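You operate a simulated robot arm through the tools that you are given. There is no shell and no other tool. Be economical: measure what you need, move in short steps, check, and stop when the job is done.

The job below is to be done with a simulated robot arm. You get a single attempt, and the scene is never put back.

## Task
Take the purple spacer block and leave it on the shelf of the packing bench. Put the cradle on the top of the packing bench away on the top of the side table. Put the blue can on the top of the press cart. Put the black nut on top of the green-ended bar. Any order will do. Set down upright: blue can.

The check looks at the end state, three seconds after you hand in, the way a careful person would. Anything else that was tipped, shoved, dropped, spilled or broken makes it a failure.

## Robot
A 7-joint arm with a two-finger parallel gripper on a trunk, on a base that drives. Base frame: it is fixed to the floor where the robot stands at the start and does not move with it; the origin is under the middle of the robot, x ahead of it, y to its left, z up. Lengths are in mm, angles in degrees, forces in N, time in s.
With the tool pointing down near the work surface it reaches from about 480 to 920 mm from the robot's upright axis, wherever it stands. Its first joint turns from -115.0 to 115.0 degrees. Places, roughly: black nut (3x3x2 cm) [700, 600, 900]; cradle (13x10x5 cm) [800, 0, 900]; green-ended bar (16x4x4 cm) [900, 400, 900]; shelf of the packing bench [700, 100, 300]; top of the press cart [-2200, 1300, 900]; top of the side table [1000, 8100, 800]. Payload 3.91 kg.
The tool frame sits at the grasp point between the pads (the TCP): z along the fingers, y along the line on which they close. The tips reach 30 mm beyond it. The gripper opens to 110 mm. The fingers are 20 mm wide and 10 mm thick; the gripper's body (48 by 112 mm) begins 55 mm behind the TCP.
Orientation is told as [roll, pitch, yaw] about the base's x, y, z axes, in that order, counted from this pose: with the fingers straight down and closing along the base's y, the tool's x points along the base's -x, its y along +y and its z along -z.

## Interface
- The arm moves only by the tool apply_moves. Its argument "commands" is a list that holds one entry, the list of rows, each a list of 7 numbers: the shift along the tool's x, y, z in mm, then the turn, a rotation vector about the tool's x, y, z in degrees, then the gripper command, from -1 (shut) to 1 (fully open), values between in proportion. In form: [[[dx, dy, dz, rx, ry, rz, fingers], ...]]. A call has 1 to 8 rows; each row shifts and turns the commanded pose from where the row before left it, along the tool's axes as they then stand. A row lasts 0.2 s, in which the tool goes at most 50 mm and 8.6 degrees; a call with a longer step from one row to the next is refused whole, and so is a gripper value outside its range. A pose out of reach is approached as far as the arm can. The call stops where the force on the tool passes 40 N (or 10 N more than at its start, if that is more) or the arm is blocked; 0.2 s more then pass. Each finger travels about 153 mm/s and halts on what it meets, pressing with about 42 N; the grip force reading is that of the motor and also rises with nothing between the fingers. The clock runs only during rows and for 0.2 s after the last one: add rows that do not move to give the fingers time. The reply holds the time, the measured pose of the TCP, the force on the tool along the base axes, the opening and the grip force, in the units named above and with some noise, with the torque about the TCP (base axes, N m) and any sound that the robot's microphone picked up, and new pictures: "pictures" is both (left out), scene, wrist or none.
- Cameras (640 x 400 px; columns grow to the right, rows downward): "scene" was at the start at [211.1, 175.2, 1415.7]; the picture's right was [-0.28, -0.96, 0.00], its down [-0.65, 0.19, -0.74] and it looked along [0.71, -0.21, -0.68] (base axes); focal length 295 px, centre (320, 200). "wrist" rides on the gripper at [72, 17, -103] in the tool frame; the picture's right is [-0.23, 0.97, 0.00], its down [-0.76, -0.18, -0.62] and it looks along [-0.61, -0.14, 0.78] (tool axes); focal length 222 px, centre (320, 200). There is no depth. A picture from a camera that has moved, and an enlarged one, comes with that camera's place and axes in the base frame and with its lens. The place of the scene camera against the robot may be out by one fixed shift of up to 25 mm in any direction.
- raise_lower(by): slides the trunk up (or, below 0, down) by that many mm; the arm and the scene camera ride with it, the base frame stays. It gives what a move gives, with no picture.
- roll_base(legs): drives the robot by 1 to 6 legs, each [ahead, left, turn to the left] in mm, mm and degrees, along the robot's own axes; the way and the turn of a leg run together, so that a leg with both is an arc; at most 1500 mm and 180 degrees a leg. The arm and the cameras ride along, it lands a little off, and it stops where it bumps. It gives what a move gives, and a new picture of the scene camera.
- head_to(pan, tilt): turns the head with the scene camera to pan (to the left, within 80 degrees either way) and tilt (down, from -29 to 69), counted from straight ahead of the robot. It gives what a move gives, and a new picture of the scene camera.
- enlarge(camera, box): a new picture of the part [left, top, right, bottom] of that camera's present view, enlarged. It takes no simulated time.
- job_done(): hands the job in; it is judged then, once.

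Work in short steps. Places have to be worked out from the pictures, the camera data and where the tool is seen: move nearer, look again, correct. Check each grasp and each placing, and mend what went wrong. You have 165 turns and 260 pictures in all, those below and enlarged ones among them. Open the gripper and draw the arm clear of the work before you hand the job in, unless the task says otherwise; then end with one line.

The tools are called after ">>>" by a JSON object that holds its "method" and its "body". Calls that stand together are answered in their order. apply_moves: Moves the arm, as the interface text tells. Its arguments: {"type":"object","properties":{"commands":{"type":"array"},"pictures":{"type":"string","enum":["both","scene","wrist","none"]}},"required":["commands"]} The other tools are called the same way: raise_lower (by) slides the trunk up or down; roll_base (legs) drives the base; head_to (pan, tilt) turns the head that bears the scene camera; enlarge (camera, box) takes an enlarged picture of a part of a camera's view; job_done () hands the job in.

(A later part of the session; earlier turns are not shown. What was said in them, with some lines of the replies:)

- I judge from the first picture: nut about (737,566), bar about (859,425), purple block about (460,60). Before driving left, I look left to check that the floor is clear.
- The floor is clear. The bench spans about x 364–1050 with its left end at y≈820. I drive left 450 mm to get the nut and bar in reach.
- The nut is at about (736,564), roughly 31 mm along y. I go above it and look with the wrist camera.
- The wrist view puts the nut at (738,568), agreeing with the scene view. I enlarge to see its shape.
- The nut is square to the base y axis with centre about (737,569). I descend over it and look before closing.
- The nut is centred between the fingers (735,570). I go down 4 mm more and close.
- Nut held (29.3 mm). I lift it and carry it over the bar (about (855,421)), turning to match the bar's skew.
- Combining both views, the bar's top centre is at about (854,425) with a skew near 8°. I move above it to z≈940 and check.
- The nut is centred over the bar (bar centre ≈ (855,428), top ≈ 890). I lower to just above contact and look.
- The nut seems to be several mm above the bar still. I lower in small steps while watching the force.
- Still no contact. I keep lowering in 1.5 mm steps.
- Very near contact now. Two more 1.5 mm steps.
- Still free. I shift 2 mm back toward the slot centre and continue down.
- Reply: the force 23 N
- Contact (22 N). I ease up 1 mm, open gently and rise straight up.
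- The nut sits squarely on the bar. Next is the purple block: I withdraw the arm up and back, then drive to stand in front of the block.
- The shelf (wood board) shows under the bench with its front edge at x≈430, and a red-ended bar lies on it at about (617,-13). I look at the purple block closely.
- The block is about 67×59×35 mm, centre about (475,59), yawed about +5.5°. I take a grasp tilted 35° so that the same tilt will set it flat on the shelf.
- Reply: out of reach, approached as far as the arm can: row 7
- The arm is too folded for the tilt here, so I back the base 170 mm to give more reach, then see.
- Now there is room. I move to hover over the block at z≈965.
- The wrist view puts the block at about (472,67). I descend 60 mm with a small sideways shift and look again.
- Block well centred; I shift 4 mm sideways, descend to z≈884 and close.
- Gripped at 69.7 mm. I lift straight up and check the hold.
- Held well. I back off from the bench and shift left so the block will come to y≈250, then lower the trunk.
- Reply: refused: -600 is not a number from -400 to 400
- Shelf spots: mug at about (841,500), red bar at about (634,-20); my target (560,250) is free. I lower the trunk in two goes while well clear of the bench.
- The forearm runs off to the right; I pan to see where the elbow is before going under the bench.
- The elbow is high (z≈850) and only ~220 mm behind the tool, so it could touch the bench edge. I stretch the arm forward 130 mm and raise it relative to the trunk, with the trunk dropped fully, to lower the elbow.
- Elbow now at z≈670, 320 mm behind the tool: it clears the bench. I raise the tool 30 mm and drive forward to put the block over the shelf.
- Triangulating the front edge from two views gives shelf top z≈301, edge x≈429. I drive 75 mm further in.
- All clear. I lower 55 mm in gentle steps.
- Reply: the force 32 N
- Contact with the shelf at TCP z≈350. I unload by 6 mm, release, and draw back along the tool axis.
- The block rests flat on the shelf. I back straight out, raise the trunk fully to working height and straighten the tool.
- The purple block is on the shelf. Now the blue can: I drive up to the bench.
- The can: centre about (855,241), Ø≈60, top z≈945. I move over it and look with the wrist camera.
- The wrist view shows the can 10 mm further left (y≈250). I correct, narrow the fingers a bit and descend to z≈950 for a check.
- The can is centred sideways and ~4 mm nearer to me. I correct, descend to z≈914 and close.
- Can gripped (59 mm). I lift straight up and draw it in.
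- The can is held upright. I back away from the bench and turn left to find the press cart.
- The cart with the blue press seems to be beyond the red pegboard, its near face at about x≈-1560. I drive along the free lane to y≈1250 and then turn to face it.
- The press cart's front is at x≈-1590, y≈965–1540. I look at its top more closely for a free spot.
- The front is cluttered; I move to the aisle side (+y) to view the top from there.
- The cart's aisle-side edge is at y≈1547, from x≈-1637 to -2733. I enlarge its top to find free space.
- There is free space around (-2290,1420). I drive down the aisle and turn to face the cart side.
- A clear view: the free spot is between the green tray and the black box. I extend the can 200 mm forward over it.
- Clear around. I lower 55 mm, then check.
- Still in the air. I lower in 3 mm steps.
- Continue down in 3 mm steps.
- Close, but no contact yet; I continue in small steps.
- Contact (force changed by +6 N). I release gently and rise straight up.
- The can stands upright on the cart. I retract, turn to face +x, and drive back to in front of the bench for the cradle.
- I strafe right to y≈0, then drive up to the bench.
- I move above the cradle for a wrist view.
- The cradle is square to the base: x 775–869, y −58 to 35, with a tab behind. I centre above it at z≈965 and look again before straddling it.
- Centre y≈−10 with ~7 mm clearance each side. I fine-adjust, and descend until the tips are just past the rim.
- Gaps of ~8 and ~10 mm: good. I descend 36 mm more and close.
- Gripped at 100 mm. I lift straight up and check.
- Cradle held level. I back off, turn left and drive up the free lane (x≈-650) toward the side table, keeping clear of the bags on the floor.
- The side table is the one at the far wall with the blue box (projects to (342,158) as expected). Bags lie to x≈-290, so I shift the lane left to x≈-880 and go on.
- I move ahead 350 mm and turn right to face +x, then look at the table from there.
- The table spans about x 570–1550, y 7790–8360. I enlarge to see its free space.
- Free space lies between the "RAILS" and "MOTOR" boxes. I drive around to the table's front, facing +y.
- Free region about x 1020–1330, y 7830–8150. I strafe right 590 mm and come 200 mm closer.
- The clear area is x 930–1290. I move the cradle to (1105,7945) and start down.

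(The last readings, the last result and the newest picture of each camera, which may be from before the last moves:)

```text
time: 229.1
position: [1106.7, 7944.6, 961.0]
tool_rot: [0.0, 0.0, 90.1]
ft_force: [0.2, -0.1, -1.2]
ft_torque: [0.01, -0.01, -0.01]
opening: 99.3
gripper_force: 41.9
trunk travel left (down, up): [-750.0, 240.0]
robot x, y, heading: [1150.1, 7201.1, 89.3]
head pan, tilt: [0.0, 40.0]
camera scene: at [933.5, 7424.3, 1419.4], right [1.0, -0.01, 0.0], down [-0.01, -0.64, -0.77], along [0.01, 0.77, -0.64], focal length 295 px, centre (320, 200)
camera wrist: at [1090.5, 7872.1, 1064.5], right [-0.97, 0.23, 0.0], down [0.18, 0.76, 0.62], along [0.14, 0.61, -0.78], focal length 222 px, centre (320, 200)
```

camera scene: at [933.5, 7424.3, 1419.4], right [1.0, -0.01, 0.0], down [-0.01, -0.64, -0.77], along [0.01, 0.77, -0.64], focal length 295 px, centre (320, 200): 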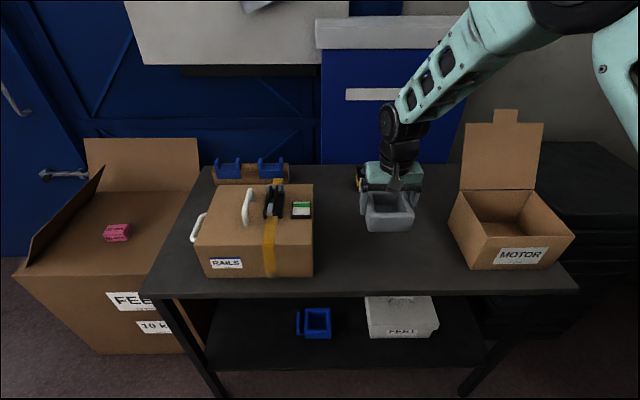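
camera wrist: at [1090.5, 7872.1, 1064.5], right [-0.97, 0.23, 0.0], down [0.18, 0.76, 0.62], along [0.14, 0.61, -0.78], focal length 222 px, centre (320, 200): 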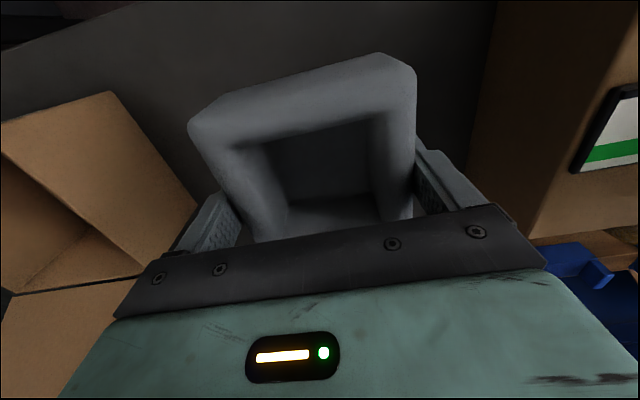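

Well clear of both boxes. I lower 80 mm, then go in small steps.

>>> {"method": "apply_moves", "body": {"commands": [[[0, 0, 30, 0, 0, 0, -1], [0, 0, 30, 0, 0, 0, -1], [0, 0, 20, 0, 0, 0, -1], [0, 0, 8, 0, 0, 0, -1], [0, 0, 0, 0, 0, 0, -1]]], "pictures": "none"}}

>>> {"method": "enlarge", "body": {"camera": "scene", "box": [300, 150, 492, 300]}}

```text
time: 230.3
position: [1107.0, 7944.9, 872.7]
tool_rot: [0.0, 0.1, 90.0]
ft_force: [0.0, -0.3, 0.4]
ft_torque: [0.02, 0.02, -0.03]
opening: 99.3
gripper_force: 41.9
trunk travel left (down, up): [-750.0, 240.0]
robot x, y, heading: [1146.3, 7203.3, 89.2]
head pan, tilt: [0.0, 40.0]
```

```text
2.67 times, centred on (396, 225) of scene
camera zoom: at [933.4, 7424.3, 1419.4], right [1.0, -0.01, 0.0], down [-0.01, -0.64, -0.77], along [0.01, 0.77, -0.64], focal length 786 px, centre (117, 133)
```

zoom: 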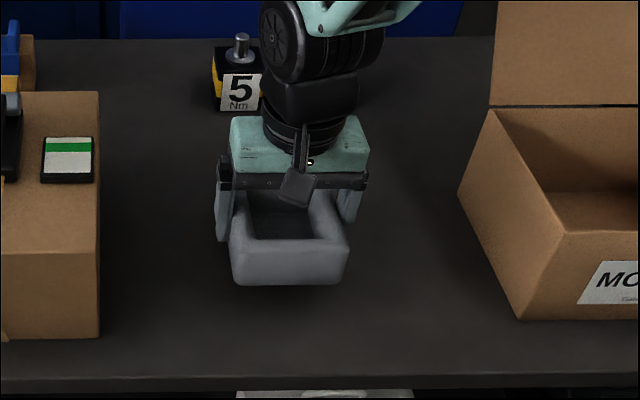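

Still a shadow gap beneath. I continue down in small steps.

>>> {"method": "apply_moves", "body": {"commands": [[[0, 0, 5, 0, 0, 0, -1], [0, 0, 5, 0, 0, 0, -1], [0, 0, 4, 0, 0, 0, -1], [0, 0, 0, 0, 0, 0, -1]]], "pictures": "none"}}

>>> {"method": "apply_moves", "body": {"commands": [[[0, 0, 3, 0, 0, 0, -1], [0, 0, 3, 0, 0, 0, -1], [0, 0, 0, 0, 0, 0, -1]]], "pictures": "none"}}

>>> {"method": "enlarge", "body": {"camera": "scene", "box": [300, 150, 492, 300]}}

```text
time: 231.3
position: [1105.0, 7947.2, 859.3]
tool_rot: [0.0, 0.1, 90.1]
ft_force: [-0.4, -0.2, -0.4]
ft_torque: [-0.02, 0.0, 0.02]
opening: 99.3
gripper_force: 41.8
trunk travel left (down, up): [-750.0, 240.0]
robot x, y, heading: [1146.0, 7196.1, 89.4]
head pan, tilt: [0.0, 40.0]
```

```text
time: 232.1
position: [1105.7, 7943.9, 852.8]
tool_rot: [0.1, -0.1, 90.1]
ft_force: [0.4, 0.2, -0.6]
ft_torque: [-0.03, -0.03, -0.03]
opening: 99.7
gripper_force: 41.5
trunk travel left (down, up): [-750.0, 240.0]
robot x, y, heading: [1145.2, 7203.0, 89.4]
head pan, tilt: [0.0, 40.0]
```

```text
2.67 times, centred on (396, 225) of scene
camera zoom: at [933.4, 7424.4, 1419.4], right [1.0, -0.01, 0.0], down [-0.01, -0.64, -0.77], along [0.01, 0.77, -0.64], focal length 786 px, centre (117, 133)
```

zoom: 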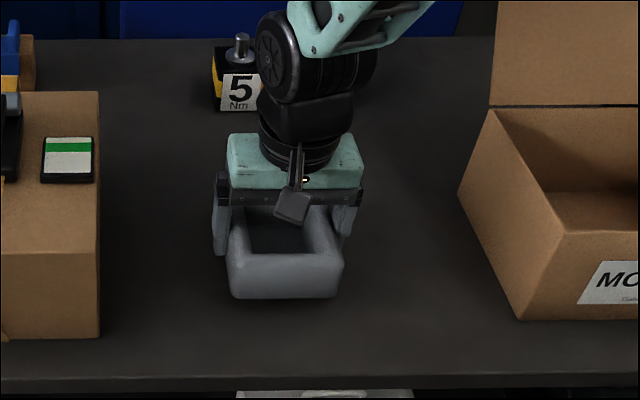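

>>> {"method": "apply_moves", "body": {"commands": [[[0, 0, 3, 0, 0, 0, -1], [0, 0, 3, 0, 0, 0, -1], [0, 0, 0, 0, 0, 0, -1]]], "pictures": "none"}}

>>> {"method": "apply_moves", "body": {"commands": [[[0, 0, 3, 0, 0, 0, -1], [0, 0, 2, 0, 0, 0, -1], [0, 0, 0, 0, 0, 0, -1]]], "pictures": "none"}}

>>> {"method": "enlarge", "body": {"camera": "scene", "box": [300, 150, 492, 300]}}

```text
time: 232.9
position: [1105.1, 7944.7, 847.8]
tool_rot: [-0.1, 0.0, 90.0]
ft_force: [0.3, 0.4, -1.3]
ft_torque: [0.0, -0.01, -0.06]
opening: 99.4
gripper_force: 42.0
trunk travel left (down, up): [-750.0, 240.0]
robot x, y, heading: [1147.5, 7201.3, 89.8]
head pan, tilt: [0.0, 40.0]
```

```text
time: 233.7
position: [1105.9, 7943.5, 842.6]
tool_rot: [0.0, 0.0, 90.0]
ft_force: [-0.5, 0.2, -0.7]
ft_torque: [0.0, 0.01, 0.0]
opening: 99.1
gripper_force: 42.0
trunk travel left (down, up): [-750.0, 240.0]
robot x, y, heading: [1142.6, 7200.2, 89.5]
head pan, tilt: [0.0, 40.0]
```

```text
2.67 times, centred on (396, 225) of scene
camera zoom: at [933.4, 7424.4, 1419.4], right [1.0, -0.01, 0.0], down [-0.01, -0.64, -0.77], along [0.01, 0.77, -0.64], focal length 786 px, centre (117, 133)
```

zoom: 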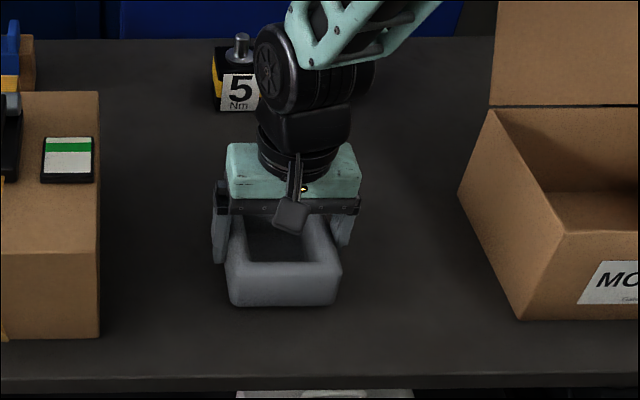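

Nearly there by the expected height; two more rounds of small steps, reading the force.

>>> {"method": "apply_moves", "body": {"commands": [[[0, 0, 2, 0, 0, 0, -1], [0, 0, 2, 0, 0, 0, -1], [0, 0, 0, 0, 0, 0, -1]]], "pictures": "none"}}

>>> {"method": "apply_moves", "body": {"commands": [[[0, 0, 2, 0, 0, 0, -1], [0, 0, 2, 0, 0, 0, -1], [0, 0, 0, 0, 0, 0, -1]]], "pictures": "none"}}

>>> {"method": "enlarge", "body": {"camera": "scene", "box": [300, 150, 492, 300]}}

```text
time: 234.5
position: [1105.8, 7944.8, 838.3]
tool_rot: [0.0, 0.0, 90.0]
ft_force: [0.0, -1.0, -0.5]
ft_torque: [0.03, -0.02, 0.03]
opening: 99.3
gripper_force: 42.0
trunk travel left (down, up): [-750.0, 240.0]
robot x, y, heading: [1148.8, 7199.2, 89.1]
head pan, tilt: [0.0, 40.0]
```

```text
time: 235.3
position: [1104.9, 7945.1, 837.9]
tool_rot: [0.0, -0.1, 90.0]
ft_force: [3.4, -11.5, 23.3]
ft_torque: [0.04, -0.19, -0.05]
opening: 99.7
gripper_force: 42.3
trunk travel left (down, up): [-750.0, 240.0]
robot x, y, heading: [1147.6, 7200.8, 89.3]
head pan, tilt: [0.0, 40.0]
stopped in row 3: the force on the tool passed its limit (the readings are from after the stop); the commanded pose is now the measured one
```

```text
2.67 times, centred on (396, 225) of scene
camera zoom: at [933.7, 7422.6, 1419.7], right [1.0, -0.01, 0.0], down [-0.01, -0.64, -0.77], along [0.01, 0.77, -0.64], focal length 786 px, centre (117, 133)
```

zoom: 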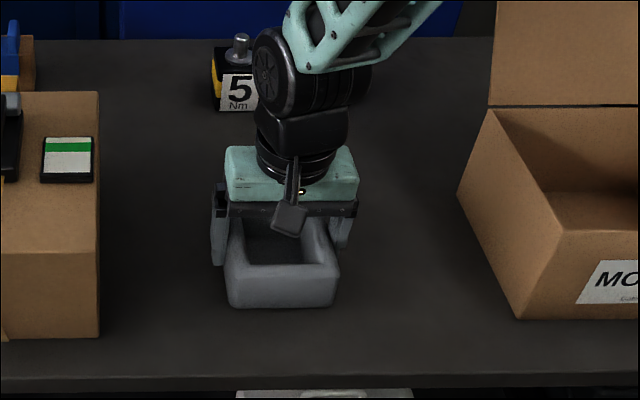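

The cradle is on the table (contact at 838). I ease up 0.5 mm, open, and rise straight up.

>>> {"method": "apply_moves", "body": {"commands": [[[0, 0, -0.5, 0, 0, 0, -1], [0, 0, 0, 0, 0, 0, 0.9], [0, 0, 0, 0, 0, 0, 1], [0, 0, 0, 0, 0, 0, 1], [0, 0, -15, 0, 0, 0, 1], [0, 0, -35, 0, 0, 0, 1], [0, 0, -45, 0, 0, 0, 1], [0, 0, -45, 0, 0, 0, 1]]]}}

>>> {"method": "apply_moves", "body": {"commands": [[[0, 0, -45, 0, 0, 0, 1], [0, 0, -45, 0, 0, 0, 1], [45, 0, 0, 0, 0, 0, 1], [45, 0, 0, 0, 0, 0, 1], [45, 0, 0, 0, 0, 0, 1], [40, 0, 0, 0, 0, 0, 1]]], "pictures": "scene"}}

```text
time: 237.1
position: [1104.5, 7948.0, 976.2]
tool_rot: [0.0, 0.0, 90.0]
ft_force: [0.0, 0.5, -0.6]
ft_torque: [-0.04, -0.01, -0.03]
opening: 110.0
gripper_force: 0.0
trunk travel left (down, up): [-750.0, 240.0]
robot x, y, heading: [1142.2, 7197.9, 89.3]
head pan, tilt: [0.0, 40.0]
camera scene: at [933.5, 7424.6, 1419.3], right [1.0, -0.01, 0.0], down [-0.01, -0.64, -0.77], along [0.01, 0.77, -0.64], focal length 295 px, centre (320, 200)
camera wrist: at [1088.4, 7875.1, 1079.7], right [-0.97, 0.23, 0.0], down [0.18, 0.76, 0.62], along [0.14, 0.61, -0.78], focal length 222 px, centre (320, 200)
```

scene: 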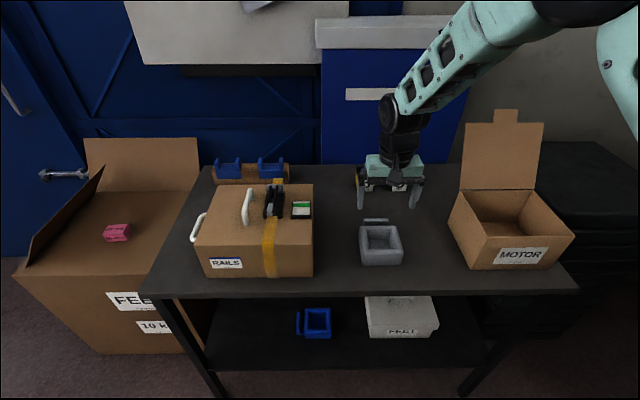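
wrist: 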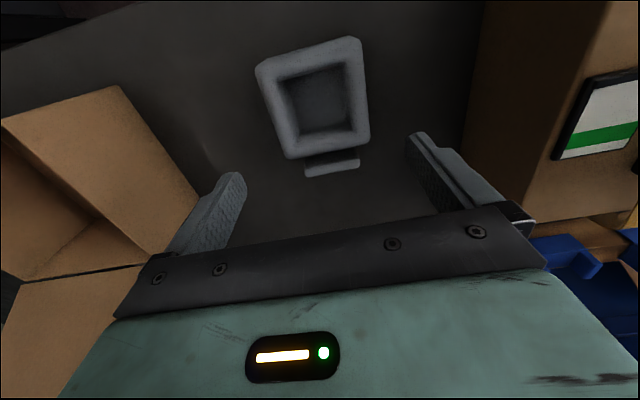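

```text
time: 238.5
position: [1105.5, 7769.8, 1068.3]
tool_rot: [0.0, 0.0, 90.0]
ft_force: [0.6, 0.9, 0.3]
ft_torque: [-0.06, 0.02, 0.02]
opening: 110.1
gripper_force: 0.0
trunk travel left (down, up): [-750.0, 240.0]
robot x, y, heading: [1146.8, 7203.5, 89.4]
head pan, tilt: [0.0, 40.0]
camera scene: at [933.5, 7424.7, 1419.3], right [1.0, -0.01, 0.0], down [-0.01, -0.64, -0.77], along [0.01, 0.77, -0.64], focal length 295 px, centre (320, 200)
```

scene: 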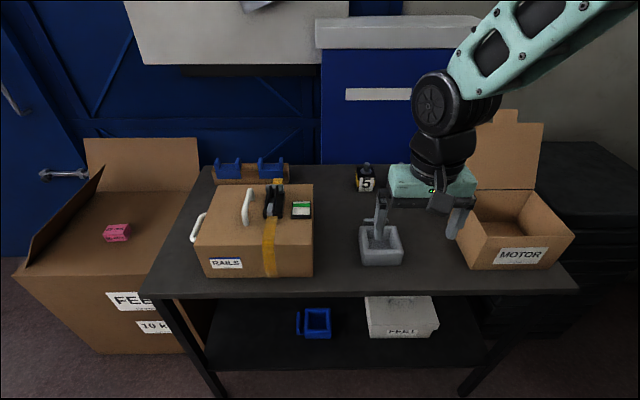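

The cradle stands on the side table, the gripper is open and the arm is clear. The other three placings looked right when last seen, so I hand in.

>>> {"method": "job_done", "body": {}}

```text
The job is handed in.
```

All four placements are done and the job is handed in: purple block on the bench shelf, cradle on the side table, blue can upright on the press cart, and black nut on the green-ended bar; I noticed nothing else tipped or shoved.
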